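You operate a simulated robot arm through the tools that you are given. There is no shell and no other tool. Be economical: measure what you need, move in short steps, check, and stop when the job is done.

You run a simulated two-armed robot. Do the job below in one go: nothing can be reset, and whatever is moved stays where it is left.

JOB
Measure the short belt on the length gauge and lay it on the mat marked with its length.
Fine: switch the length display on and press ZERO once before you draw the slide; read the display before you take the belt off; lay it lengthwise; the gauge slide ends back.

The check looks at the end state, three seconds after you hand in, the way a careful person would. Anything else that was tipped, shoved, dropped, spilled or broken makes it a failure.

ROBOT AND FRAMES
Two 7-joint arms with fingered hands on one trunk, on a base that drives. Base frame: it is fixed to the floor where the robot stands at the start and does not move with it; the origin is under the middle of the robot, x ahead of it, y to its left, z up; the surface under the hand at the start is at about z = 0.8. Lengths are in m, angles in degrees, forces in N, time in s.
The left shoulder is at the start at [0.07, 0.132, 1.167], the right one opposite. With the tool pointing down near the work surface each hand reaches from about 0.1 to 0.62 m from the robot's upright axis, wherever it stands, measured 20 degrees to its own side. Places, roughly: gauge slide [0.5, -0.1, 0.8]; length display [0.7, -0.1, 1.2]; length display button [0.6, -0.2, 1.1]; length display switch [0.6, 0, 1.1]. Payload 2.3 kg a hand.
The tool frame of a hand sits at the grasp point between the pads (the TCP): z along the fingers, y along the line on which they close. The tips reach 0.025 m beyond it. The gripper opens to 0.088 m. The gripper's body begins 0.029 m behind the TCP. The gripper is a hand of 3 fingers: y runs from the thumb to the fingers, the wrist lies at [-0.013, -0.097, -0.162] in the tool frame, and closing takes about 1.5 s.
Orientation is told as [roll, pitch, yaw] about the base's x, y, z axes, in that order, counted from this pose: with the fingers straight down and the wrist toward the robot, the tool's x, y and z point along [0, 1, 0], [1, 0, 0] and [0, 0, -1] of the base frame.

CONTROLS
- The arms move only by the tool move_arm. It takes "left_moves", "right_moves" or both (then of equal length, played together; a hand with none holds still); each is a list of rows, each an object of numbers (a shift or turn left out is 0, a gripper value left out holds the last): "tx", "ty", "tz": the shift along the base's x, y, z in mm; "ax", "ay", "az": the turn, a rotation vector about the base's x, y, z in rad; "fingers": the opening in per cent of the stroke, from 0 (shut) to 100 (fully open). In form: [{"tx": .., "ty": .., "tz": .., "ax": .., "ay": .., "az": .., "fingers": ..}, ...]. A call has 1 to 20 rows; each row shifts and turns the commanded pose from where the row before left it. Rows are played at 5 a second. More than 0.05 m and 8.6 degrees between two rows, or a gripper value outside its range, and nothing of the call is played. Where a pose cannot be reached the arm comes as near as it can. A force on the tool above 40 N (or 10 N above the force at the start of the call, whichever is more), or a blocked arm, ends the call early, and 0.2 s more pass. Each finger travels about 0.108 m/s and halts on what it meets, pressing with about 31 N; the grip force reading is that of the motor and also rises with nothing between the fingers. The clock runs only during rows and for 0.2 s after the last one: add rows that do not move to give the fingers time. It gives the time, the measured TCP pose, the force on the tool (base axes), the opening and the grip force at its end, in the units of the frame above (readings bear some noise), with the torque about the TCP (base axes, N m) and any sound that the robot's microphone picked up.
- Cameras (640 x 400 px; columns grow to the right, rows downward): "scene" is now at [0.1365, -0.0073, 1.4889]; the picture's right is [-0.09, -1.00, 0.00], its down [-0.56, 0.05, -0.82] and it looks along [0.82, -0.07, -0.57] (base axes); focal length 218 px, centre (320, 200). "left" rides on the left gripper at [-0.058, -0.085, -0.099] in its tool frame; the picture's right is [-0.67, -0.35, 0.66], its down [0.69, -0.63, 0.37] and it looks along [0.29, 0.69, 0.66] (tool axes); focal length 261 px, centre (320, 200). "right" rides on the right gripper at [0.058, -0.085, -0.099] in its tool frame; the picture's right is [-0.67, 0.35, -0.66], its down [-0.69, -0.63, 0.37] and it looks along [-0.29, 0.69, 0.66] (tool axes); focal length 261 px, centre (320, 200).
- grab_frame(camera): a new picture of that camera. No time passes.
- move_column(by): slides the trunk up (or, below 0, down) by that many m; the arms and the scene camera ride with it, the base frame stays. It gives what a move gives, with no picture.
- steer(legs): drives the robot by 1 to 6 legs, each [ahead, left, turn to the left] in m, m and degrees, along the robot's own axes; the way and the turn of a leg run together, so that a leg with both is an arc; at most 1.5 m and 180 degrees a leg. The arms and the cameras ride along, it lands a little off, and it stops where it bumps. It gives what a move gives.
- hand_shape(shape, hand): the hand has 3 fingers and takes this shape, open, in about a second: jaw (thumb against the fingers, like two jaws); tri (thumb and two fingers); tip (a fingertip pinch); poke (one finger out to press); point (the index stretched); flat (the hand flat); cup (the hand cupped); fist (a fist). The gripper value then closes the fingers along that shape, each until it touches; the sizes above hold for jaw. It gives what a move gives, with no picture.
- head_to(pan, tilt): turns the head with the scene camera to pan (to the left, within 86 degrees either way) and tilt (down, from -29 to 69), counted from straight ahead of the robot. It gives what a move gives.
- point_at(camera, pixels): for up to 12 pixels [column, row] of the newest picture of that camera ("zoom" is the newest enlarged one), the place [x, y, z] in the base frame of the surface seen there, good to about 0.002 m. No time passes.
- close_up(camera, box): a new picture of the part [left, top, right, bottom] of that camera's present view, enlarged. No time passes.
- finish_job(): hands the job in; it is judged then, once.

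Work in short steps. Measure before you move; look again where a grasp or a placing could have gone wrong, and mend it. You have 80 turns and 62 pictures in all, those below and enlarged ones among them. Open the grippers and draw the arms clear of the work before you hand the job in, unless the task says otherwise; then end with one line.

The tools are called by a JSON object that holds its "op" and its "data". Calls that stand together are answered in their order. move_arm: Moves the arms, as the interface text tells. Its arguments: {"type":"object","properties":{"left_moves":{"type":"array"},"right_moves":{"type":"array"}},"required":[]} The other tools are called the same way: move_column (by) slides the trunk up or down; hand_shape (shape, hand) gives the hand a shape; steer (legs) drives the base; head_to (pan, tilt) turns the head that bears the scene camera; grab_frame (camera) takes a picture; point_at (camera, pixels) gives the place of the surface under pixels of a picture; close_up (camera, box) takes an enlarged picture of a part of a camera's view; finish_job () hands the job in.

At the start:

```text
time: 0.0
left_eef_pos: [0.3576, 0.1672, 1.3577]
left_orientation: [0.0, -0.2, 0.1]
left_ft_force: [-0.3, 0.1, -0.1]
left_torque: [0.02, 0.02, 0.02]
left_finger_gap: 0.0875
left_finger_force: 0.1
left_shape: jaw
right_eef_pos: [0.3746, -0.1552, 1.3688]
right_orientation: [0.0, 0.0, -0.1]
right_ft_force: [1.2, 0.2, -0.3]
right_torque: [0.03, 0.0, 0.01]
right_finger_gap: 0.0877
right_finger_force: 0.1
right_shape: jaw
trunk travel left (down, up): [-0.725, 0.115]
robot x, y, heading: [0.0009, 0.0025, -0.0]
head pan, tilt: [-5.2, 34.4]
```

scene: 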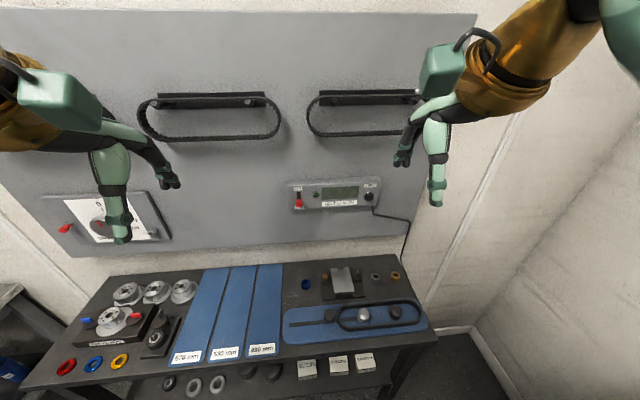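
right: 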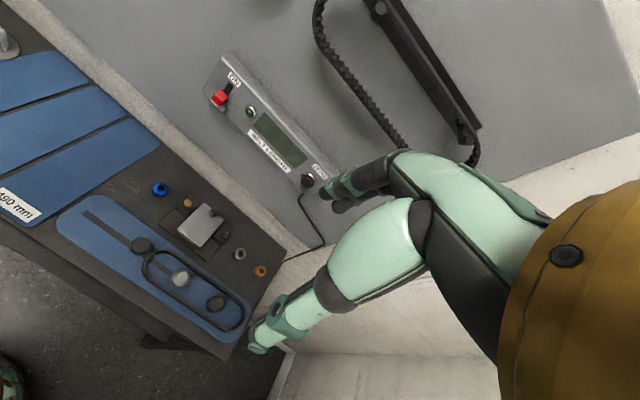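
left: 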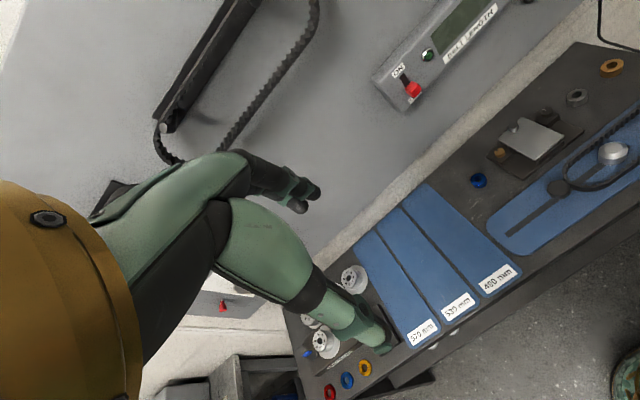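

The scene shows the gauge at about (355,318), the display at (335,195) and the mats at about (190-280,310). I'll enlarge those parts.

{"op": "close_up", "data": {"camera": "scene", "box": [270, 250, 440, 356]}}

{"op": "close_up", "data": {"camera": "scene", "box": [280, 165, 390, 234]}}

{"op": "close_up", "data": {"camera": "scene", "box": [150, 250, 310, 370]}}

```text
3.76 times, centred on (355, 303) of scene
```

zoom: 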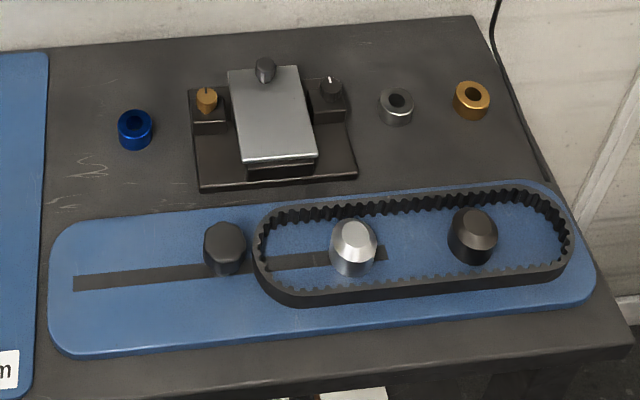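

```text
5.80 times, centred on (335, 200) of scene
```

zoom: 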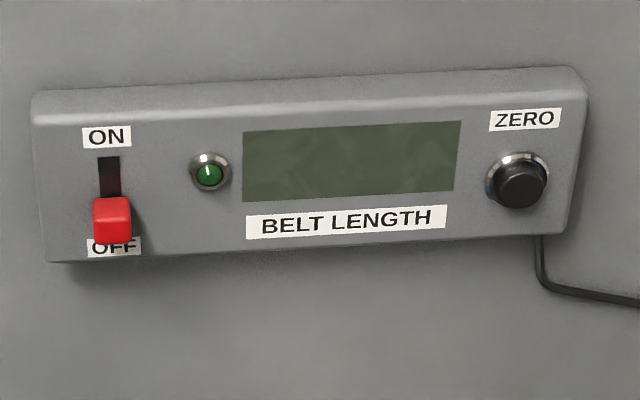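

```text
3.33 times, centred on (230, 310) of scene
```

zoom: 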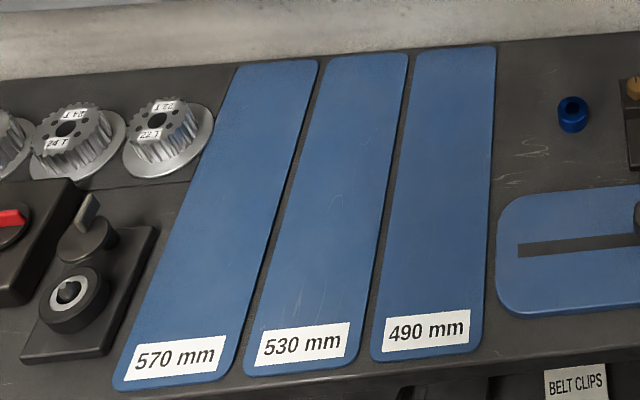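

Measure the key spots: knobs, slot, belt edges, switch, button, in scene picture pixels.

{"op": "point_at", "data": {"camera": "scene", "pixels": [[329.7, 311.3], [363.5, 309.5], [395.7, 306.9], [290.8, 325], [372, 317], [338.2, 317], [421, 313], [380, 325.5], [376, 303.8], [384, 319], [330, 318], [313, 333]]}}

{"op": "point_at", "data": {"camera": "scene", "pixels": [[299.1, 202.6], [369.5, 197.4], [299, 196], [316, 196], [340, 190], [245.6, 355], [277, 352], [260, 267], [281, 267], [304, 203.5], [214, 358], [183, 360]]}}

{"op": "close_up", "data": {"camera": "right", "box": [40, 160, 280, 340]}}

```text
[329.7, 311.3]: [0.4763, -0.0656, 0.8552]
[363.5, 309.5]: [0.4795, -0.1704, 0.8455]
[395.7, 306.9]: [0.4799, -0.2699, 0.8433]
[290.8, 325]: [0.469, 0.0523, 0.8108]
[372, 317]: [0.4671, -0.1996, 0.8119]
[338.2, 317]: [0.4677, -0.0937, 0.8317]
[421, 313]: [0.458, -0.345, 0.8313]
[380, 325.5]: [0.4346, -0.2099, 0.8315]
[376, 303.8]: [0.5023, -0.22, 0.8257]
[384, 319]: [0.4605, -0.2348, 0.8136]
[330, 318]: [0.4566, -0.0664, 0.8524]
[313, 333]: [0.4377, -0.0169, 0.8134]
```

```text
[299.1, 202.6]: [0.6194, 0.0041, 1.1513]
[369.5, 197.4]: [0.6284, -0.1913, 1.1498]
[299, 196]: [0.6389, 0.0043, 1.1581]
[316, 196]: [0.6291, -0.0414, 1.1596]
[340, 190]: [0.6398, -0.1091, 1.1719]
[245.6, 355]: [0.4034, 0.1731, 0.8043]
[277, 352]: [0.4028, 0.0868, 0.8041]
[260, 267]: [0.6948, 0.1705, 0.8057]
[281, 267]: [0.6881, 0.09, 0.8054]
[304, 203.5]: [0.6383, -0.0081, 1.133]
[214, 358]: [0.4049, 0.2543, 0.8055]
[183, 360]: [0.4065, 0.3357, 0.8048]
```

```text
2.22 times, centred on (160, 250) of right
```

zoom: 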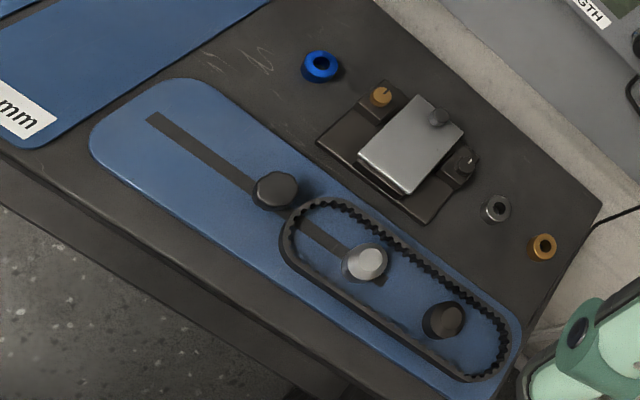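

The black knob at (0.468,-0.066) is probably the slide handle. The switch knob is at (0.62,0.004,1.145) and ZERO at (0.628,-0.191,1.15). I'll turn the right hand to point forward, going to a spot in front of the switch.

{"op": "move_arm", "data": {"right_moves": [{"tx": 5, "ty": 10, "tz": -20, "ay": -0.1428}, {"tx": 10, "ty": 14, "tz": -20, "ay": -0.1428}, {"tx": 12, "ty": 14, "tz": -20, "ay": -0.1428}, {"tx": 12, "ty": 14, "tz": -20, "ay": -0.1428}, {"tx": 12, "ty": 14, "tz": -20, "ay": -0.1428}, {"tx": 12, "ty": 14, "tz": -20, "ay": -0.1428}, {"tx": 12, "ty": 14, "tz": -20, "ay": -0.1428}, {"tx": 12, "ty": 14, "tz": -20, "ay": -0.1428}, {"tx": 12, "ty": 14, "tz": -20, "ay": -0.1428}, {"tx": 12, "ty": 14, "tz": -20, "ay": -0.1428}, {"tx": 12, "ty": 14, "tz": -19, "ay": -0.1428}, {}, {}]}}

{"op": "grab_frame", "data": {"camera": "scene"}}

{"op": "grab_frame", "data": {"camera": "right"}}

```text
time: 2.8
left_eef_pos: [0.359, 0.1668, 1.3582]
left_orientation: [-0.1, -0.1, 0.0]
left_ft_force: [-0.1, 0.5, 0.3]
left_torque: [0.03, -0.02, 0.0]
left_finger_gap: 0.0876
left_finger_force: 0.2
left_shape: jaw
right_eef_pos: [0.4979, -0.0008, 1.1495]
right_orientation: [-172.8, -90.0, 172.7]
right_ft_force: [0.2, 0.0, -0.6]
right_torque: [-0.01, 0.02, 0.0]
right_finger_gap: 0.0879
right_finger_force: 0.1
right_shape: jaw
trunk travel left (down, up): [-0.725, 0.115]
robot x, y, heading: [0.0021, -0.0031, 0.1]
head pan, tilt: [-5.2, 34.4]
```

```text
54 pictures are left
```

scene: 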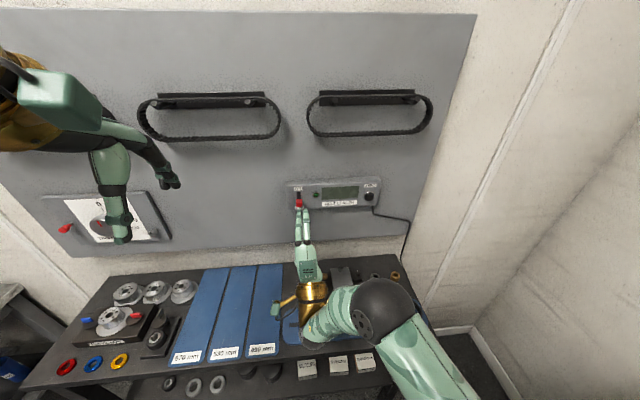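

```text
53 pictures are left
```

right: 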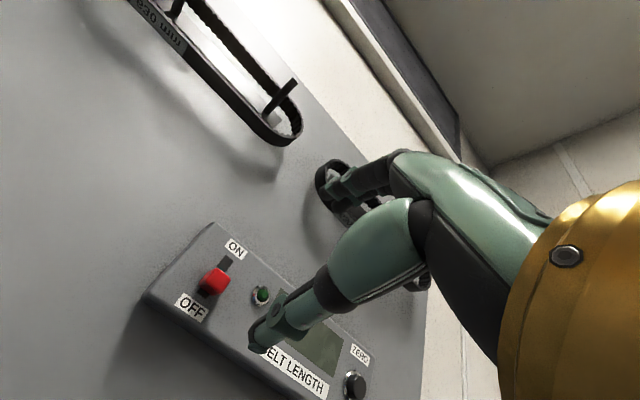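

The hand is in front of the switch. I'll measure the knob's edges and the panel's bottom edge.

{"op": "close_up", "data": {"camera": "right", "box": [140, 210, 300, 330]}}

{"op": "point_at", "data": {"camera": "right", "pixels": [[212, 281], [223, 268], [204, 291], [226, 262], [221, 285], [355, 386], [360, 375], [228, 300], [188, 316], [262, 342]]}}

```text
3.33 times, centred on (220, 270) of right
```

zoom: 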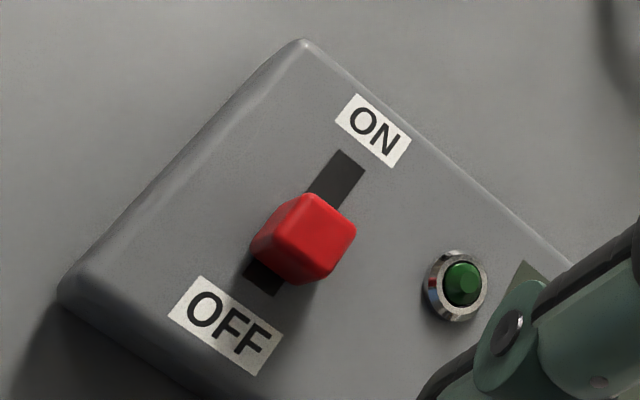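

```text
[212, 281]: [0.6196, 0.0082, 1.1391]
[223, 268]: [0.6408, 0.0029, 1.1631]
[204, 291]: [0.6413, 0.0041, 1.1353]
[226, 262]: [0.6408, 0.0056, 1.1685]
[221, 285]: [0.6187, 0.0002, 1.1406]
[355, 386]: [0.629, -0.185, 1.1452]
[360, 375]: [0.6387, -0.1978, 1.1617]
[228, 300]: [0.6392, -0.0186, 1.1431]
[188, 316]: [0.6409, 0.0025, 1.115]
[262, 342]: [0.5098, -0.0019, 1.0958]
```

Knob spans about z 1.138–1.155, slot up to 1.175. I'll narrow the fingers, advance so the knob lies between thumb and fingers, pinch, and lift.

{"op": "move_arm", "data": {"right_moves": [{"ty": 4, "tz": -2, "fingers": 50}, {"tx": 25}, {"tx": 25}, {"tx": 25}, {"tx": 25}, {"tx": 8}, {"fingers": 15}, {}, {}, {}]}}

{"op": "close_up", "data": {"camera": "scene", "box": [280, 165, 390, 234]}}

{"op": "grab_frame", "data": {"camera": "right"}}

```text
time: 5.0
left_eef_pos: [0.3581, 0.1663, 1.3574]
left_orientation: [-0.1, -0.1, 0.1]
left_ft_force: [-0.3, -0.5, -0.1]
left_torque: [-0.02, 0.0, 0.02]
left_finger_gap: 0.0874
left_finger_force: 0.2
left_shape: jaw
right_eef_pos: [0.6066, -0.0009, 1.1477]
right_orientation: [-12.5, -89.9, 12.4]
right_ft_force: [0.2, 0.5, -2.4]
right_torque: [0.0, 0.06, 0.0]
right_finger_gap: 0.0141
right_finger_force: 0.0
right_shape: jaw
trunk travel left (down, up): [-0.725, 0.115]
robot x, y, heading: [-0.0033, 0.0001, -0.1]
head pan, tilt: [-5.2, 34.4]
```

```text
5.80 times, centred on (335, 200) of scene
```

zoom: 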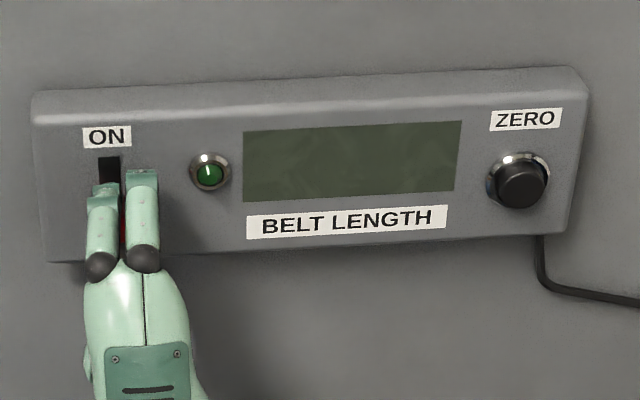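

```text
50 pictures are left
```

right: 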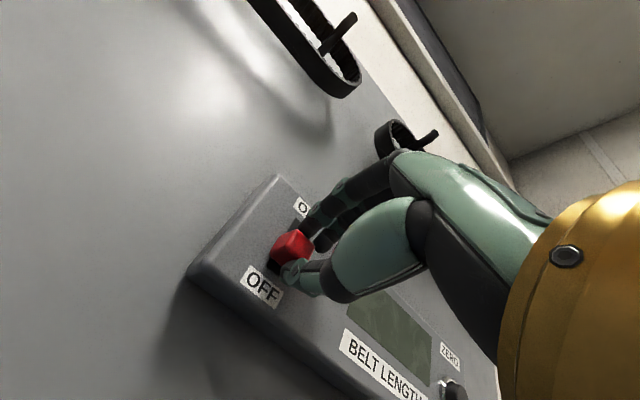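

The knob is between thumb and fingers (gap 14 mm). I'll lift by 25 mm.

{"op": "move_arm", "data": {"right_moves": [{"tz": 6}, {"tz": 6}, {"tz": 6}, {"tz": 6}, {}]}}

{"op": "close_up", "data": {"camera": "scene", "box": [280, 165, 390, 234]}}

```text
time: 6.2
left_eef_pos: [0.3572, 0.1671, 1.358]
left_orientation: [-0.1, -0.1, 0.1]
left_ft_force: [-0.5, -0.4, -0.3]
left_torque: [-0.05, -0.02, 0.0]
left_finger_gap: 0.0877
left_finger_force: 0.1
left_shape: jaw
right_eef_pos: [0.605, 0.0008, 1.1722]
right_orientation: [-12.1, -90.0, 12.2]
right_ft_force: [-2.8, 0.2, -7.6]
right_torque: [0.0, 0.21, -0.05]
right_finger_gap: 0.0151
right_finger_force: 0.1
right_shape: jaw
trunk travel left (down, up): [-0.725, 0.115]
robot x, y, heading: [-0.004, -0.0031, -0.1]
head pan, tilt: [-5.2, 34.4]
```

```text
5.80 times, centred on (335, 200) of scene
```

zoom: 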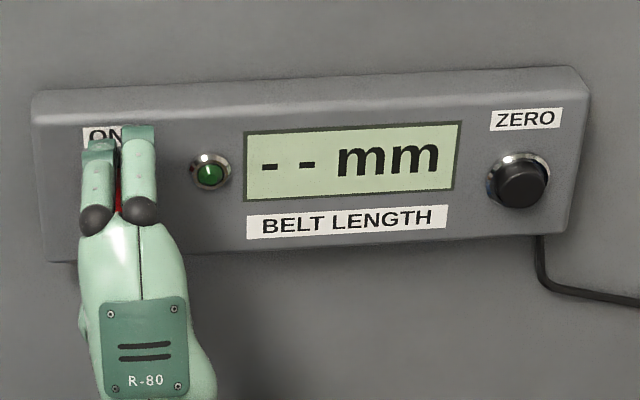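

The display is on ("-- mm"). I'll release, back off and close the fingers, then stand in front of ZERO.

{"op": "move_arm", "data": {"right_moves": [{"fingers": 45}, {}, {"tx": -30}, {"tx": -40}, {"ty": -35, "tz": -4, "fingers": 0}, {"ty": -40, "tz": -4}, {"ty": -40, "tz": -4}, {"ty": -40, "tz": -5}, {"ty": -37, "tz": -5}, {}, {}, {}]}}

{"op": "grab_frame", "data": {"camera": "right"}}

{"op": "close_up", "data": {"camera": "scene", "box": [280, 165, 400, 240]}}

```text
time: 8.8
left_eef_pos: [0.3584, 0.1661, 1.3584]
left_orientation: [-0.2, -0.1, 0.0]
left_ft_force: [-0.3, 1.0, 0.0]
left_torque: [0.01, -0.03, 0.02]
left_finger_gap: 0.0876
left_finger_force: 0.0
left_shape: jaw
right_eef_pos: [0.5343, -0.0701, 1.1626]
right_orientation: [-16.3, -89.9, 16.0]
right_ft_force: [1.0, 0.8, 0.5]
right_torque: [-0.02, 0.0, 0.0]
right_finger_gap: 0.0
right_finger_force: 31.8
right_shape: jaw
right hand out of reach, approached as far as the arm can: row 6, 7, 8, 9
trunk travel left (down, up): [-0.725, 0.115]
robot x, y, heading: [0.0027, 0.0002, 0.3]
head pan, tilt: [-5.2, 34.4]
```

```text
48 pictures are left
```

right: 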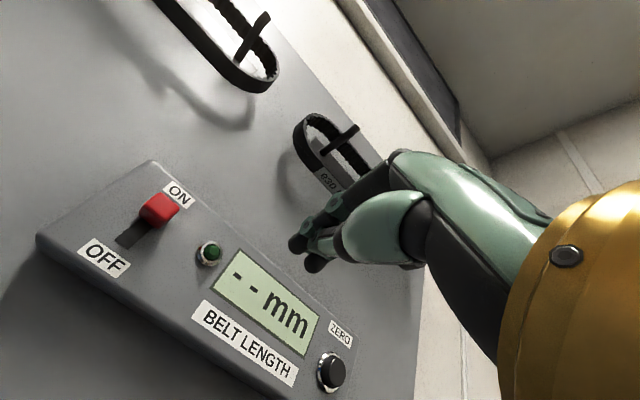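

```text
5.33 times, centred on (340, 202) of scene
```

zoom: 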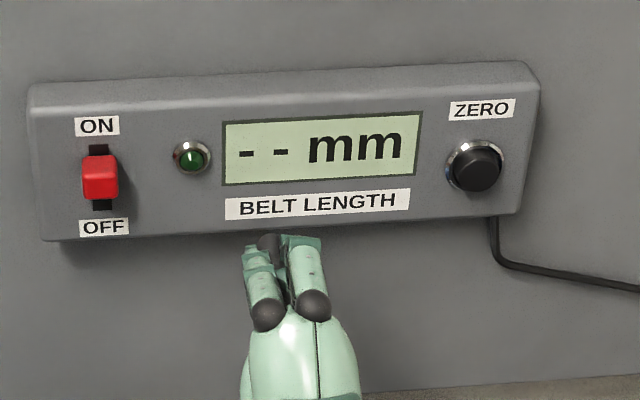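

The display reads "-- mm" and the switch is up, but the arm couldn't get to y=-0.19 in this pose. I'll strafe the base 0.12 m to the right, taking the hand with it.

{"op": "steer", "data": {"legs": [[0, -0.12, 0]]}}

{"op": "move_arm", "data": {"right_moves": [{}]}}

{"op": "grab_frame", "data": {"camera": "right"}}

```text
time: 10.0
left_eef_pos: [0.3579, 0.0505, 1.3579]
left_orientation: [-0.3, -0.1, 0.0]
left_ft_force: [-0.2, 0.2, -0.4]
left_torque: [0.03, -0.01, -0.01]
left_finger_gap: 0.0877
left_finger_force: 0.0
left_shape: jaw
right_eef_pos: [0.5338, -0.1865, 1.163]
right_orientation: [-72.8, -89.8, 72.7]
right_ft_force: [-0.5, -0.3, 0.1]
right_torque: [-0.04, 0.0, -0.03]
right_finger_gap: 0.0002
right_finger_force: 30.9
right_shape: jaw
trunk travel left (down, up): [-0.725, 0.115]
robot x, y, heading: [-0.0007, -0.1213, -0.0]
head pan, tilt: [-5.2, 34.4]
```

```text
time: 10.4
left_eef_pos: [0.3576, 0.0463, 1.3584]
left_orientation: [0.0, -0.1, 0.1]
left_ft_force: [0.9, -0.1, 0.9]
left_torque: [0.0, 0.01, 0.02]
left_finger_gap: 0.0877
left_finger_force: 0.1
left_shape: jaw
right_eef_pos: [0.5335, -0.1894, 1.1635]
right_orientation: [-52.8, -89.9, 52.4]
right_ft_force: [0.7, 0.3, -0.2]
right_torque: [-0.03, 0.01, 0.01]
right_finger_gap: 0.0001
right_finger_force: 31.0
right_shape: jaw
trunk travel left (down, up): [-0.725, 0.115]
robot x, y, heading: [0.002, -0.1177, -0.1]
head pan, tilt: [-5.2, 34.4]
```

```text
46 pictures are left
```

right: 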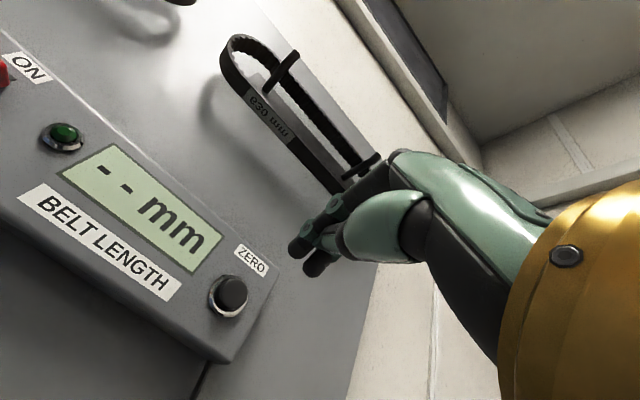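

Check the exact button centre at (232,295) and my fingertips at (305,240),(315,262).

{"op": "point_at", "data": {"camera": "right", "pixels": [[232, 293], [226, 288], [240, 300], [212, 300], [296, 245], [308, 232], [314, 266], [326, 240]]}}

{"op": "close_up", "data": {"camera": "right", "box": [190, 210, 350, 330]}}

```text
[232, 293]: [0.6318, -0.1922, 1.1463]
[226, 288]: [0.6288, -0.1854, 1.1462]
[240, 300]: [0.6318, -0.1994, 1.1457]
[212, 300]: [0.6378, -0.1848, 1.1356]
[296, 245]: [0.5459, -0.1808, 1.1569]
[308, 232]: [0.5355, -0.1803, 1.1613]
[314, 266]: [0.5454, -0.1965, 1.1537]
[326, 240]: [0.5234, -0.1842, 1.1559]
```

```text
3.33 times, centred on (270, 270) of right
```

zoom: 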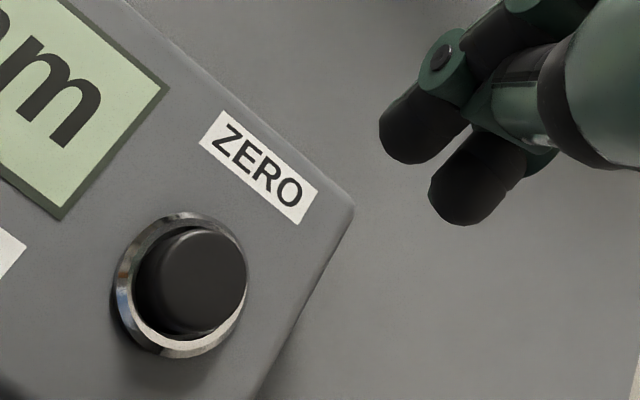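

The two fingertips are at y -0.18/-0.198, z 1.157; button centre (0.629,-0.191,1.147). I'll shift +7 mm in y and -9 mm in z so one finger is on the button, and stop short to check.

{"op": "move_arm", "data": {"right_moves": [{"ty": 7, "tz": -9}, {"tx": 25}, {"tx": 20}, {}]}}

{"op": "grab_frame", "data": {"camera": "right"}}

```text
time: 11.4
left_eef_pos: [0.3576, 0.0464, 1.3583]
left_orientation: [-0.1, -0.1, 0.1]
left_ft_force: [1.0, 0.0, 0.2]
left_torque: [-0.02, -0.01, -0.01]
left_finger_gap: 0.0875
left_finger_force: 0.1
left_shape: jaw
right_eef_pos: [0.5795, -0.1812, 1.1544]
right_orientation: [-10.9, -89.9, 10.7]
right_ft_force: [0.8, 0.4, 0.1]
right_torque: [0.0, 0.01, -0.02]
right_finger_gap: 0.0
right_finger_force: 30.9
right_shape: jaw
trunk travel left (down, up): [-0.725, 0.115]
robot x, y, heading: [0.0005, -0.1236, -0.3]
head pan, tilt: [-5.2, 34.4]
```

```text
44 pictures are left
```

right: 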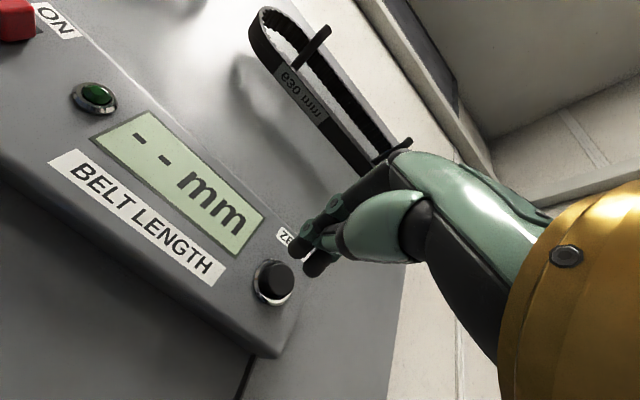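

The button will flow to about (315,268), right at the fingertip. Advance slowly to press.

{"op": "move_arm", "data": {"right_moves": [{"tx": 14}, {"tx": 5}, {"tx": 4}, {"tx": 4}]}}

{"op": "grab_frame", "data": {"camera": "right"}}

```text
time: 12.4
left_eef_pos: [0.3589, 0.0476, 1.3585]
left_orientation: [-0.1, -0.2, 0.1]
left_ft_force: [0.3, 0.5, -0.8]
left_torque: [0.02, 0.0, -0.04]
left_finger_gap: 0.0875
left_finger_force: 0.0
left_shape: jaw
right_eef_pos: [0.6052, -0.184, 1.1543]
right_orientation: [-8.4, -90.0, 8.2]
right_ft_force: [0.5, 0.2, 0.4]
right_torque: [0.03, -0.04, 0.0]
right_finger_gap: 0.0
right_finger_force: 31.2
right_shape: jaw
trunk travel left (down, up): [-0.725, 0.115]
robot x, y, heading: [-0.0012, -0.1194, -0.1]
head pan, tilt: [-5.2, 34.4]
```

```text
43 pictures are left
```

right: 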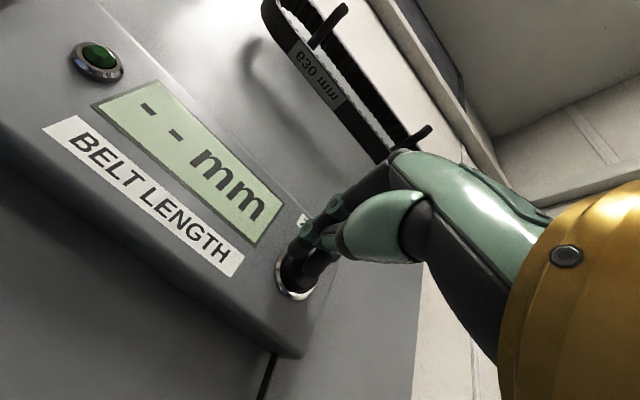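

Aligned on the button, no contact yet. Press on in 2 mm steps.

{"op": "move_arm", "data": {"right_moves": [{"tx": 2}, {"tx": 2}, {"tx": 2}, {"tx": 2}]}}

{"op": "close_up", "data": {"camera": "right", "box": [40, 40, 360, 300]}}

```text
time: 13.4
left_eef_pos: [0.3566, 0.0468, 1.358]
left_orientation: [-0.2, -0.2, 0.0]
left_ft_force: [0.1, -0.6, 0.4]
left_torque: [-0.02, 0.0, -0.04]
left_finger_gap: 0.0878
left_finger_force: 0.1
left_shape: jaw
right_eef_pos: [0.6127, -0.1836, 1.1546]
right_orientation: [-141.7, -90.0, 141.4]
right_ft_force: [-2.7, 0.5, 0.6]
right_torque: [-0.02, -0.02, -0.02]
right_finger_gap: 0.0003
right_finger_force: 31.2
right_shape: jaw
trunk travel left (down, up): [-0.725, 0.115]
robot x, y, heading: [0.0033, -0.1215, -0.1]
head pan, tilt: [-5.2, 34.4]
heard: click
```

```text
1.54 times, centred on (200, 170) of right
```

zoom: 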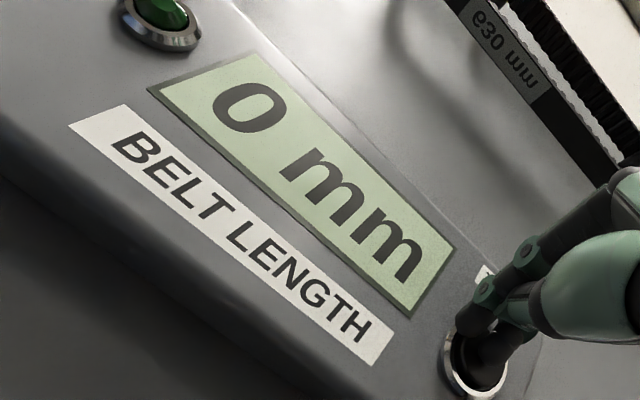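

Click heard, display shows "0 mm". Back off, strafe back, then turn the hand down above the slide.

{"op": "move_arm", "data": {"right_moves": [{"tx": -15}, {"tx": -40}, {"tx": -40}, {}]}}

{"op": "steer", "data": {"legs": [[0, 0.12, 0]]}}

{"op": "move_arm", "data": {"right_moves": [{"ay": 0.1428, "tx": -5, "tz": -10, "fingers": 80}, {"ay": 0.1428, "tx": -5, "tz": -10}, {"ay": 0.1428, "tx": -5, "tz": -10}, {"ay": 0.1428, "tx": -5, "tz": -10}, {"ay": 0.1428, "tx": -5, "tz": -10}, {"ay": 0.1428, "tx": -5, "tz": -10}, {"ay": 0.1428, "tz": -10}, {"ay": 0.1428, "tz": -10}, {"ay": 0.1428, "tz": -10}, {"ay": 0.1428, "tz": -10}, {"ay": 0.1428, "tz": -10}, {}, {}]}}

{"op": "grab_frame", "data": {"camera": "scene"}}

```text
time: 14.4
left_eef_pos: [0.3598, 0.0459, 1.3581]
left_orientation: [-0.1, 0.0, 0.1]
left_ft_force: [-0.9, -0.2, 0.9]
left_torque: [0.01, -0.01, 0.01]
left_finger_gap: 0.0875
left_finger_force: 0.1
left_shape: jaw
right_eef_pos: [0.5183, -0.1832, 1.1558]
right_orientation: [0.9, -90.0, -1.1]
right_ft_force: [0.2, -0.1, -0.4]
right_torque: [0.01, -0.02, 0.0]
right_finger_gap: 0.0
right_finger_force: 31.2
right_shape: jaw
trunk travel left (down, up): [-0.725, 0.115]
robot x, y, heading: [0.0006, -0.1216, -0.0]
head pan, tilt: [-5.2, 34.4]
```

```text
time: 15.7
left_eef_pos: [0.3586, 0.1612, 1.3593]
left_orientation: [0.0, -0.1, 0.1]
left_ft_force: [0.2, 0.1, -0.5]
left_torque: [-0.01, 0.01, 0.0]
left_finger_gap: 0.0877
left_finger_force: 0.0
left_shape: jaw
right_eef_pos: [0.5174, -0.0686, 1.1566]
right_orientation: [66.7, -89.9, -67.2]
right_ft_force: [-0.3, 0.7, -0.1]
right_torque: [0.0, 0.02, -0.02]
right_finger_gap: 0.0
right_finger_force: 31.0
right_shape: jaw
trunk travel left (down, up): [-0.725, 0.115]
robot x, y, heading: [0.0005, 0.0004, -0.1]
head pan, tilt: [-5.2, 34.4]
```

```text
time: 18.5
left_eef_pos: [0.3568, 0.1646, 1.3585]
left_orientation: [-0.1, -0.1, 0.1]
left_ft_force: [0.4, 0.1, 1.0]
left_torque: [-0.02, 0.02, 0.0]
left_finger_gap: 0.0877
left_finger_force: 0.0
left_shape: jaw
right_eef_pos: [0.4875, -0.0663, 1.0467]
right_orientation: [-0.3, 0.0, -0.1]
right_ft_force: [0.5, -0.1, 0.1]
right_torque: [0.01, -0.01, -0.02]
right_finger_gap: 0.0701
right_finger_force: 0.1
right_shape: jaw
trunk travel left (down, up): [-0.725, 0.115]
robot x, y, heading: [0.0036, -0.0014, -0.1]
head pan, tilt: [-5.2, 34.4]
```

```text
41 pictures are left
```

scene: 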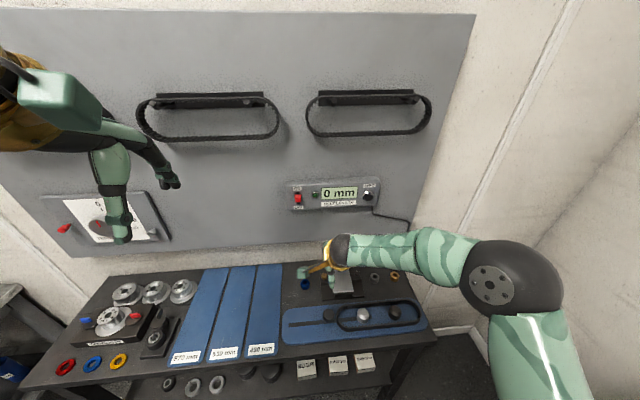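

Hand is down at (0.4875,-0.066,1.047). I'll go down above the knob and look with the right camera.

{"op": "move_arm", "data": {"right_moves": [{"tx": -18, "tz": -40}, {"tz": -40}, {"tz": -40}, {}]}}

{"op": "grab_frame", "data": {"camera": "right"}}

```text
time: 19.5
left_eef_pos: [0.3579, 0.1655, 1.3585]
left_orientation: [-0.1, -0.1, 0.0]
left_ft_force: [0.7, 0.5, 0.2]
left_torque: [0.01, -0.04, -0.05]
left_finger_gap: 0.0876
left_finger_force: 0.1
left_shape: jaw
right_eef_pos: [0.469, -0.0662, 0.9253]
right_orientation: [-0.4, 0.0, 0.0]
right_ft_force: [-0.2, 0.5, -0.6]
right_torque: [-0.01, -0.01, 0.0]
right_finger_gap: 0.0701
right_finger_force: 0.1
right_shape: jaw
trunk travel left (down, up): [-0.725, 0.115]
robot x, y, heading: [-0.0023, 0.001, 0.1]
head pan, tilt: [-5.2, 34.4]
```

```text
40 pictures are left
```

right: 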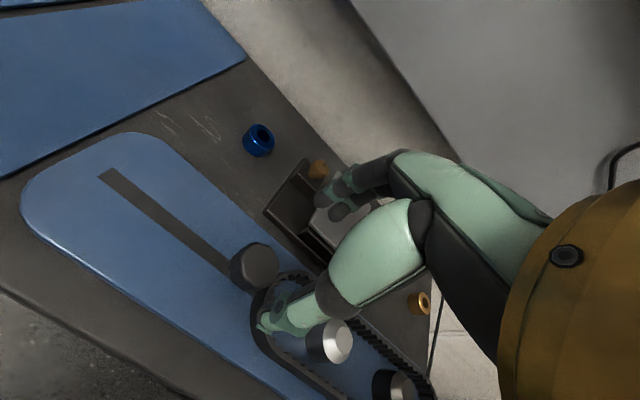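

Measure the knob top's edges to check my aim.

{"op": "point_at", "data": {"camera": "right", "pixels": [[260, 262], [243, 253], [275, 262], [252, 246], [262, 275], [264, 322], [318, 345]]}}

```text
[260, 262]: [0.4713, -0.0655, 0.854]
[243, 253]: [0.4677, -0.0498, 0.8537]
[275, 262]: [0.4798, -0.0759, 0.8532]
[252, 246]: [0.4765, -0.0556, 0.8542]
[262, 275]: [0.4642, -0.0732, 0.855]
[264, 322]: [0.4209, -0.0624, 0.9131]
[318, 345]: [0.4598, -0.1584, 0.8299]
```

Aim is right on the knob (0.468,-0.066). Descend to TCP z 0.86 and close.

{"op": "move_arm", "data": {"right_moves": [{"tz": -33}, {"tz": -32}, {"fingers": 20}, {}, {}, {}, {}]}}

{"op": "grab_frame", "data": {"camera": "right"}}

```text
time: 21.1
left_eef_pos: [0.3599, 0.1637, 1.3584]
left_orientation: [-0.1, 0.0, 0.1]
left_ft_force: [0.0, -0.6, 0.7]
left_torque: [-0.02, 0.01, -0.04]
left_finger_gap: 0.0876
left_finger_force: 0.1
left_shape: jaw
right_eef_pos: [0.4689, -0.0681, 0.8606]
right_orientation: [-0.3, 0.0, -0.1]
right_ft_force: [1.3, -1.4, -0.1]
right_torque: [0.0, -0.07, 0.0]
right_finger_gap: 0.0258
right_finger_force: 31.0
right_shape: jaw
trunk travel left (down, up): [-0.725, 0.115]
robot x, y, heading: [-0.0024, -0.0021, 0.2]
head pan, tilt: [-5.2, 34.4]
```

```text
39 pictures are left
```

right: 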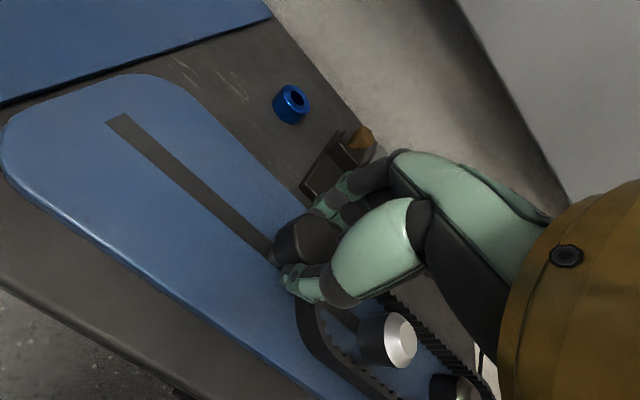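

Knob held (gap 26 mm). Draw it left 20 mm and see whether the silver post follows.

{"op": "move_arm", "data": {"right_moves": [{"ty": 7}, {"ty": 7}, {"ty": 6}, {}]}}

{"op": "close_up", "data": {"camera": "scene", "box": [270, 165, 450, 345]}}

```text
time: 22.1
left_eef_pos: [0.3595, 0.1636, 1.3579]
left_orientation: [0.0, 0.0, 0.1]
left_ft_force: [-0.1, 0.3, 1.1]
left_torque: [0.0, 0.01, 0.02]
left_finger_gap: 0.0876
left_finger_force: 0.0
left_shape: jaw
right_eef_pos: [0.4682, -0.0467, 0.8604]
right_orientation: [-0.3, 0.1, 0.0]
right_ft_force: [2.2, -1.1, 0.0]
right_torque: [0.0, -0.07, 0.02]
right_finger_gap: 0.026
right_finger_force: 31.4
right_shape: jaw
trunk travel left (down, up): [-0.725, 0.115]
robot x, y, heading: [0.0004, -0.0042, 0.2]
head pan, tilt: [-5.2, 34.4]
```

```text
2.22 times, centred on (360, 255) of scene
```

zoom: 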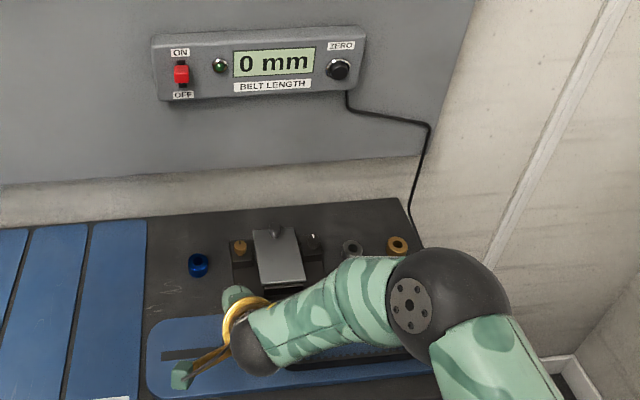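

Display still 0 mm; it probably reads when the belt is taut. Check the post with the right camera while drawing on.

{"op": "move_arm", "data": {"right_moves": [{"ty": 5}, {"ty": 5}, {"ty": 5}, {"ty": 5}, {"ty": 5}]}}

{"op": "grab_frame", "data": {"camera": "right"}}

```text
time: 23.3
left_eef_pos: [0.3573, 0.164, 1.3574]
left_orientation: [-0.2, -0.3, 0.2]
left_ft_force: [0.3, -0.3, -0.9]
left_torque: [0.02, 0.01, -0.04]
left_finger_gap: 0.0879
left_finger_force: 0.0
left_shape: jaw
right_eef_pos: [0.4692, -0.0209, 0.8612]
right_orientation: [-0.3, 0.1, 0.0]
right_ft_force: [0.1, -1.8, 0.5]
right_torque: [-0.01, -0.04, -0.02]
right_finger_gap: 0.0257
right_finger_force: 31.6
right_shape: jaw
trunk travel left (down, up): [-0.725, 0.115]
robot x, y, heading: [-0.0007, 0.0001, -0.3]
head pan, tilt: [-5.2, 34.4]
```

```text
37 pictures are left
```

right: 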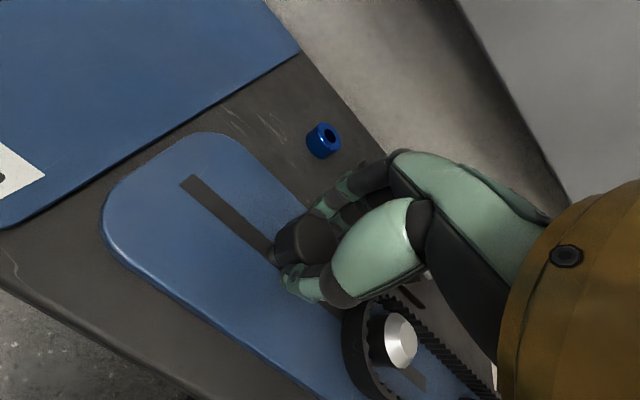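

The silver post follows (398,340) and is nearly at the belt end. Continue in small steps.

{"op": "move_arm", "data": {"right_moves": [{"ty": 4}, {"ty": 4}, {"ty": 4}, {"ty": 3}, {"ty": 3}, {"ty": 3}, {"ty": 3}]}}

{"op": "grab_frame", "data": {"camera": "right"}}

{"op": "close_up", "data": {"camera": "scene", "box": [270, 165, 450, 345]}}

```text
time: 24.9
left_eef_pos: [0.3579, 0.1647, 1.359]
left_orientation: [0.0, 0.0, 0.0]
left_ft_force: [-0.1, 0.6, -0.2]
left_torque: [0.03, 0.0, 0.02]
left_finger_gap: 0.0876
left_finger_force: 0.2
left_shape: jaw
right_eef_pos: [0.4698, 0.003, 0.8612]
right_orientation: [-0.3, 0.0, 0.0]
right_ft_force: [-2.1, -2.9, -1.8]
right_torque: [-0.03, -0.01, -0.01]
right_finger_gap: 0.026
right_finger_force: 31.4
right_shape: jaw
trunk travel left (down, up): [-0.725, 0.115]
robot x, y, heading: [-0.0005, -0.003, 0.0]
head pan, tilt: [-5.2, 34.4]
```

```text
36 pictures are left
```

right: 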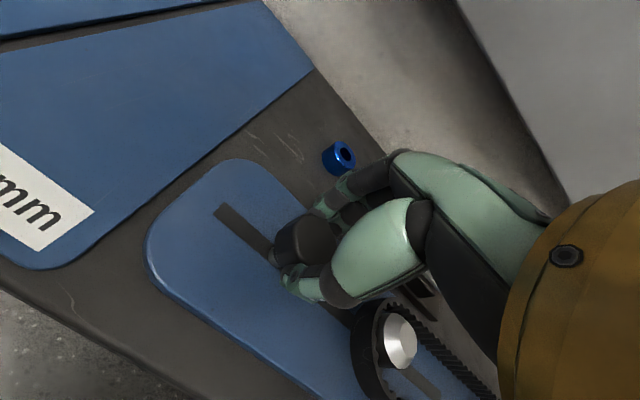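

```text
2.22 times, centred on (360, 255) of scene
```

zoom: 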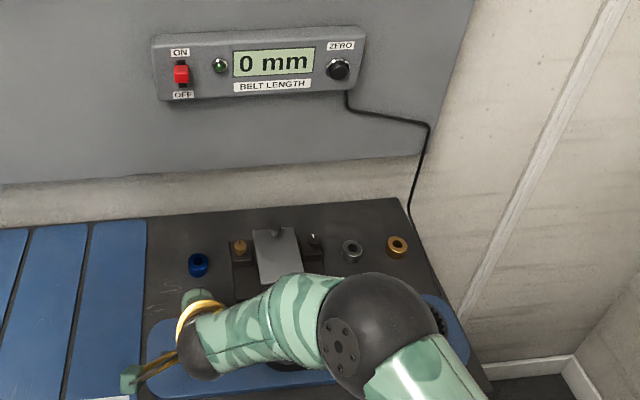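

Post touches the belt's end; force still low. Keep drawing until the resistance rises.

{"op": "move_arm", "data": {"right_moves": [{"ty": 3}, {"ty": 3}, {"ty": 3}, {"ty": 3}, {"ty": 3}, {"ty": 3}]}}

{"op": "close_up", "data": {"camera": "scene", "box": [270, 165, 450, 345]}}

```text
time: 26.3
left_eef_pos: [0.3568, 0.1642, 1.3582]
left_orientation: [0.0, -0.1, 0.2]
left_ft_force: [-0.6, -0.5, -0.8]
left_torque: [0.02, 0.04, 0.01]
left_finger_gap: 0.0878
left_finger_force: 0.0
left_shape: jaw
right_eef_pos: [0.4691, 0.021, 0.8616]
right_orientation: [-0.3, -0.1, 0.0]
right_ft_force: [-2.4, -2.3, -2.0]
right_torque: [-0.04, -0.03, -0.03]
right_finger_gap: 0.0256
right_finger_force: 30.4
right_shape: jaw
trunk travel left (down, up): [-0.725, 0.115]
robot x, y, heading: [0.0008, -0.0033, 0.2]
head pan, tilt: [-5.2, 34.4]
```

```text
2.22 times, centred on (360, 255) of scene
```

zoom: 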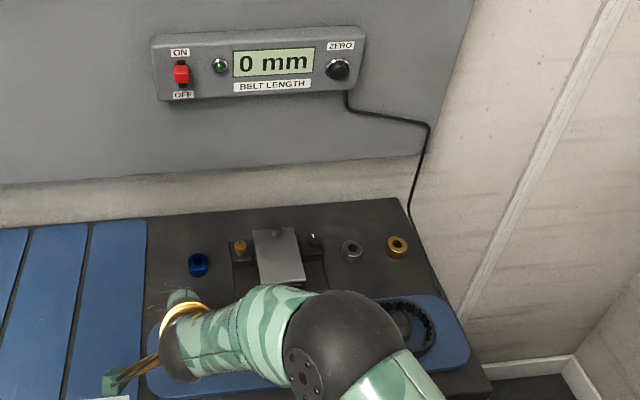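

The belt is sliding with the post; its right end is still clear of the fixed post. Continue.

{"op": "move_arm", "data": {"right_moves": [{"ty": 3}, {"ty": 3}, {"ty": 3}, {"ty": 3}, {"ty": 3}, {"ty": 3}]}}

{"op": "close_up", "data": {"camera": "scene", "box": [270, 165, 450, 345]}}

```text
time: 27.7
left_eef_pos: [0.359, 0.1638, 1.3586]
left_orientation: [-0.1, -0.1, 0.1]
left_ft_force: [0.2, -0.2, 0.1]
left_torque: [0.01, 0.04, 0.0]
left_finger_gap: 0.0877
left_finger_force: 0.1
left_shape: jaw
right_eef_pos: [0.4695, 0.0383, 0.8616]
right_orientation: [-0.2, -0.1, 0.0]
right_ft_force: [-0.9, -2.9, -2.5]
right_torque: [-0.03, 0.03, -0.01]
right_finger_gap: 0.0255
right_finger_force: 30.8
right_shape: jaw
trunk travel left (down, up): [-0.725, 0.115]
robot x, y, heading: [-0.0033, -0.0021, 0.1]
head pan, tilt: [-5.2, 34.4]
```

```text
2.22 times, centred on (360, 255) of scene
```

zoom: 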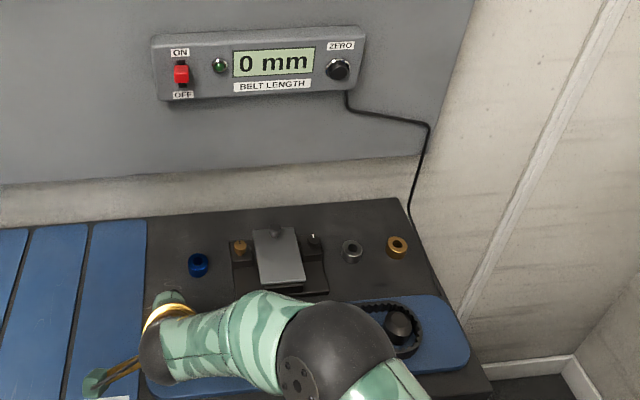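

Right end is nearly on the fixed post (zoom (400,325)). A little more.

{"op": "move_arm", "data": {"right_moves": [{"ty": 2}, {"ty": 2}, {"ty": 2}, {"ty": 2}, {"ty": 2}]}}

{"op": "close_up", "data": {"camera": "scene", "box": [270, 165, 450, 345]}}

```text
time: 28.9
left_eef_pos: [0.357, 0.161, 1.3573]
left_orientation: [0.1, -0.1, 0.1]
left_ft_force: [-0.7, -0.2, -0.8]
left_torque: [-0.03, -0.02, 0.0]
left_finger_gap: 0.0875
left_finger_force: 0.1
left_shape: jaw
right_eef_pos: [0.4681, 0.0469, 0.8616]
right_orientation: [-0.3, 0.2, -0.1]
right_ft_force: [-2.3, -7.3, -0.1]
right_torque: [-0.13, 0.03, -0.05]
right_finger_gap: 0.0255
right_finger_force: 31.4
right_shape: jaw
trunk travel left (down, up): [-0.725, 0.115]
robot x, y, heading: [0.0011, -0.0029, -0.1]
head pan, tilt: [-5.2, 34.4]
```

```text
2.22 times, centred on (360, 255) of scene
```

zoom: 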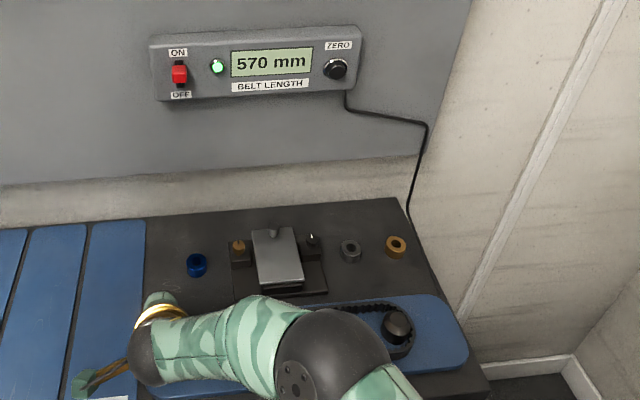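

The display reads 570 mm and the green light is on. I'll slide the knob back to its start (y -0.068).

{"op": "move_arm", "data": {"right_moves": [{"ty": -5}, {"ty": -8}, {"ty": -10}, {"ty": -10}, {"ty": -10}, {"ty": -10}, {"ty": -10}, {"ty": -10}, {"ty": -10}, {"ty": -10}, {"ty": -10}, {"ty": -8}, {"ty": -4}, {"ty": -2}, {}]}}

{"op": "grab_frame", "data": {"camera": "right"}}

```text
time: 32.1
left_eef_pos: [0.3573, 0.1658, 1.3587]
left_orientation: [-0.1, -0.1, 0.1]
left_ft_force: [0.6, -0.2, 0.2]
left_torque: [0.01, 0.01, -0.02]
left_finger_gap: 0.0876
left_finger_force: 0.1
left_shape: jaw
right_eef_pos: [0.4689, -0.0674, 0.8608]
right_orientation: [-0.4, 0.0, 0.0]
right_ft_force: [2.0, 1.4, 3.1]
right_torque: [0.06, -0.09, -0.03]
right_finger_gap: 0.0257
right_finger_force: 31.0
right_shape: jaw
trunk travel left (down, up): [-0.725, 0.115]
robot x, y, heading: [0.0017, -0.0026, -0.0]
head pan, tilt: [-5.2, 34.4]
```

```text
31 pictures are left
```

right: 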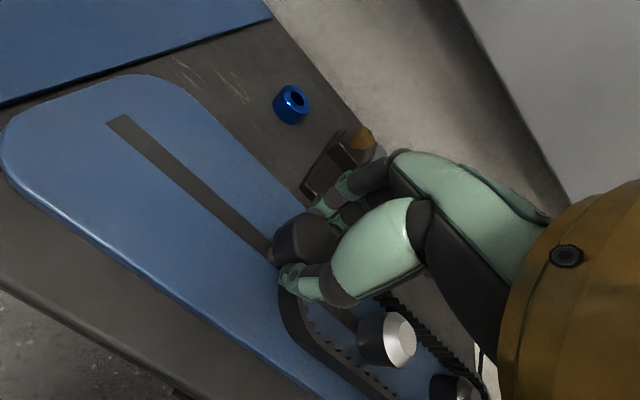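

Slide is back. Open and rise clear, then look at the belt.

{"op": "move_arm", "data": {"right_moves": [{"fingers": 70}, {}, {}, {"tz": 40}, {"tz": 50}, {"tz": 50}, {"tz": 40, "ty": -30}, {"ty": -40}, {"ty": -40}, {}]}}

{"op": "grab_frame", "data": {"camera": "right"}}

{"op": "close_up", "data": {"camera": "scene", "box": [270, 250, 440, 356]}}

```text
time: 34.3
left_eef_pos: [0.3581, 0.1641, 1.3574]
left_orientation: [-0.2, -0.1, 0.1]
left_ft_force: [0.4, 1.0, -0.9]
left_torque: [-0.03, 0.01, 0.0]
left_finger_gap: 0.0874
left_finger_force: 0.0
left_shape: jaw
right_eef_pos: [0.4677, -0.1782, 1.0407]
right_orientation: [-0.3, 0.0, -0.1]
right_ft_force: [-0.1, -0.3, -0.4]
right_torque: [-0.01, -0.03, -0.01]
right_finger_gap: 0.0614
right_finger_force: 0.0
right_shape: jaw
trunk travel left (down, up): [-0.725, 0.115]
robot x, y, heading: [-0.0009, -0.0028, 0.0]
head pan, tilt: [-5.2, 34.4]
```

```text
30 pictures are left
```

right: 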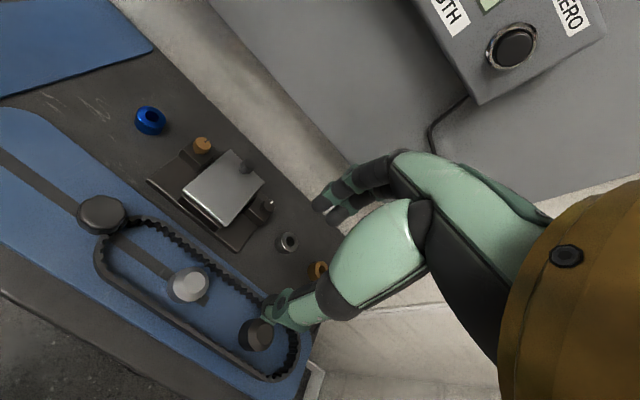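

```text
3.76 times, centred on (355, 303) of scene
```

zoom: 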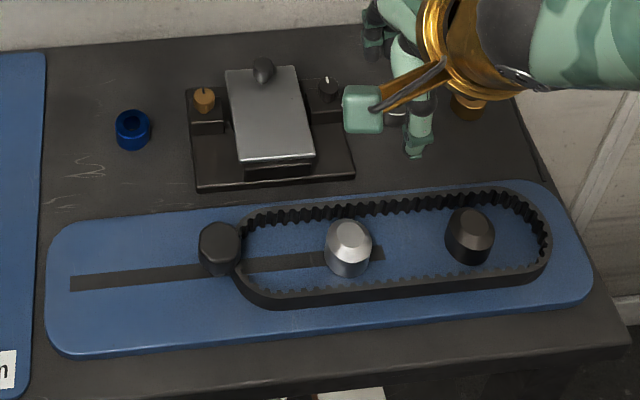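

The belt now lies from the knob to about zoom (550,250). Measure its top rim.

{"op": "point_at", "data": {"camera": "zoom", "pixels": [[237, 278], [270, 297], [330, 292], [400, 287], [470, 281], [535, 268], [549, 240], [400, 203], [340, 208], [450, 195], [245, 225], [520, 200]]}}

{"op": "point_at", "data": {"camera": "right", "pixels": [[100, 270], [145, 306], [190, 338], [230, 364], [270, 379], [297, 360], [230, 275], [200, 252], [170, 231], [135, 220], [255, 322], [188, 280]]}}

```text
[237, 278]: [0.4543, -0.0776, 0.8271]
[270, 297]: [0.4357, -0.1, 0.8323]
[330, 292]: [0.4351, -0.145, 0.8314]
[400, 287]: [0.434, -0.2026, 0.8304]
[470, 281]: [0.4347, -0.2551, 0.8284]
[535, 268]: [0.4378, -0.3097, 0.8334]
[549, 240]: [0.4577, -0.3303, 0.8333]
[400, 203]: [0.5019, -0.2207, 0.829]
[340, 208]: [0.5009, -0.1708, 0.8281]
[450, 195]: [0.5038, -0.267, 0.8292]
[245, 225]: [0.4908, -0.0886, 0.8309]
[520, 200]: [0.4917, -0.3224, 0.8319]
```

```text
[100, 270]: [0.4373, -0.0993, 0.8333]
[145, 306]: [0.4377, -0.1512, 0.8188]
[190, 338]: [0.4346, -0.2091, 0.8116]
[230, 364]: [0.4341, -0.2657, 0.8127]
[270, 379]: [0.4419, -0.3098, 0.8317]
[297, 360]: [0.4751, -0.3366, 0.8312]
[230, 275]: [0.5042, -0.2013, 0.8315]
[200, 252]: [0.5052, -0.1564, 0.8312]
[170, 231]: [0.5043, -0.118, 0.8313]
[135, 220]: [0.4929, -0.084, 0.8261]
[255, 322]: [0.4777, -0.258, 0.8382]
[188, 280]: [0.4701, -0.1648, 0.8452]
```

The belt spans x 0.434–0.505, y -0.078…-0.336, z 0.812–0.832. I'll pinch the near strand midway between the posts, at (0.437,-0.218), with a narrow opening; first hover above it.

{"op": "move_arm", "data": {"right_moves": [{"tx": -15, "ty": -20, "tz": -30, "fingers": 42}, {"tx": -16, "ty": -20, "tz": -40}, {"tz": -40}, {"tz": -40}, {}]}}

{"op": "grab_frame", "data": {"camera": "right"}}

{"op": "close_up", "data": {"camera": "scene", "box": [270, 250, 440, 356]}}

```text
time: 35.5
left_eef_pos: [0.3579, 0.1641, 1.3581]
left_orientation: [0.0, -0.1, 0.1]
left_ft_force: [-0.6, -0.3, -0.7]
left_torque: [0.01, 0.03, -0.01]
left_finger_gap: 0.0878
left_finger_force: 0.0
left_shape: jaw
right_eef_pos: [0.4381, -0.2192, 0.8907]
right_orientation: [-0.4, 0.1, 0.0]
right_ft_force: [-0.2, 0.5, 0.3]
right_torque: [-0.02, -0.01, -0.01]
right_finger_gap: 0.0373
right_finger_force: 0.1
right_shape: jaw
trunk travel left (down, up): [-0.725, 0.115]
robot x, y, heading: [-0.0001, -0.0048, 0.1]
head pan, tilt: [-5.2, 34.4]
```

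```text
28 pictures are left
```

right: 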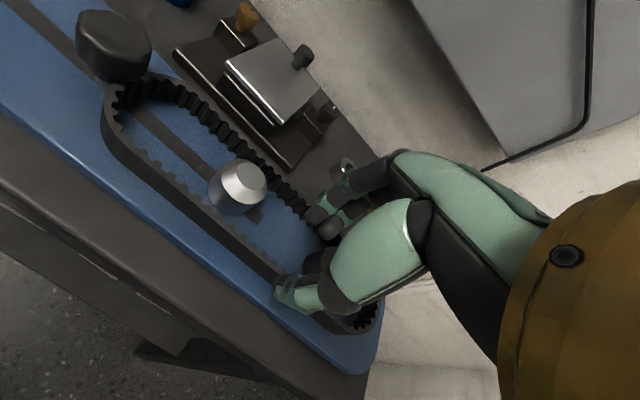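

```text
3.76 times, centred on (355, 303) of scene
```

zoom: 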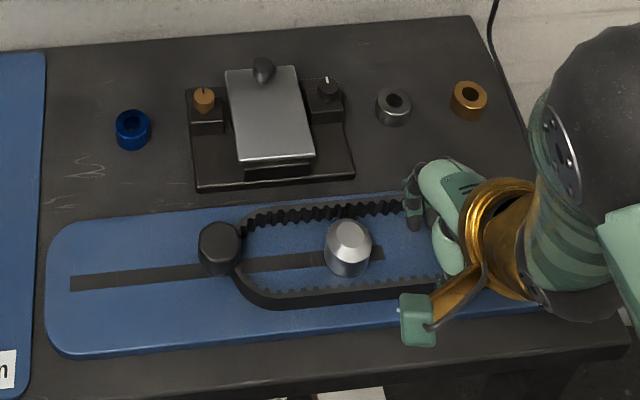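

Check fingertip places before going down.

{"op": "point_at", "data": {"camera": "right", "pixels": [[313, 214], [330, 228], [283, 292], [300, 285], [265, 190], [318, 262], [262, 268]]}}

```text
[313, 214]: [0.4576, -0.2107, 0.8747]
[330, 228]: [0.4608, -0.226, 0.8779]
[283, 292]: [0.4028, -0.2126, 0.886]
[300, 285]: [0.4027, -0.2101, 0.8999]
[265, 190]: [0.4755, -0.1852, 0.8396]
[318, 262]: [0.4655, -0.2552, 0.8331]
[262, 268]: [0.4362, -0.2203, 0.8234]
```

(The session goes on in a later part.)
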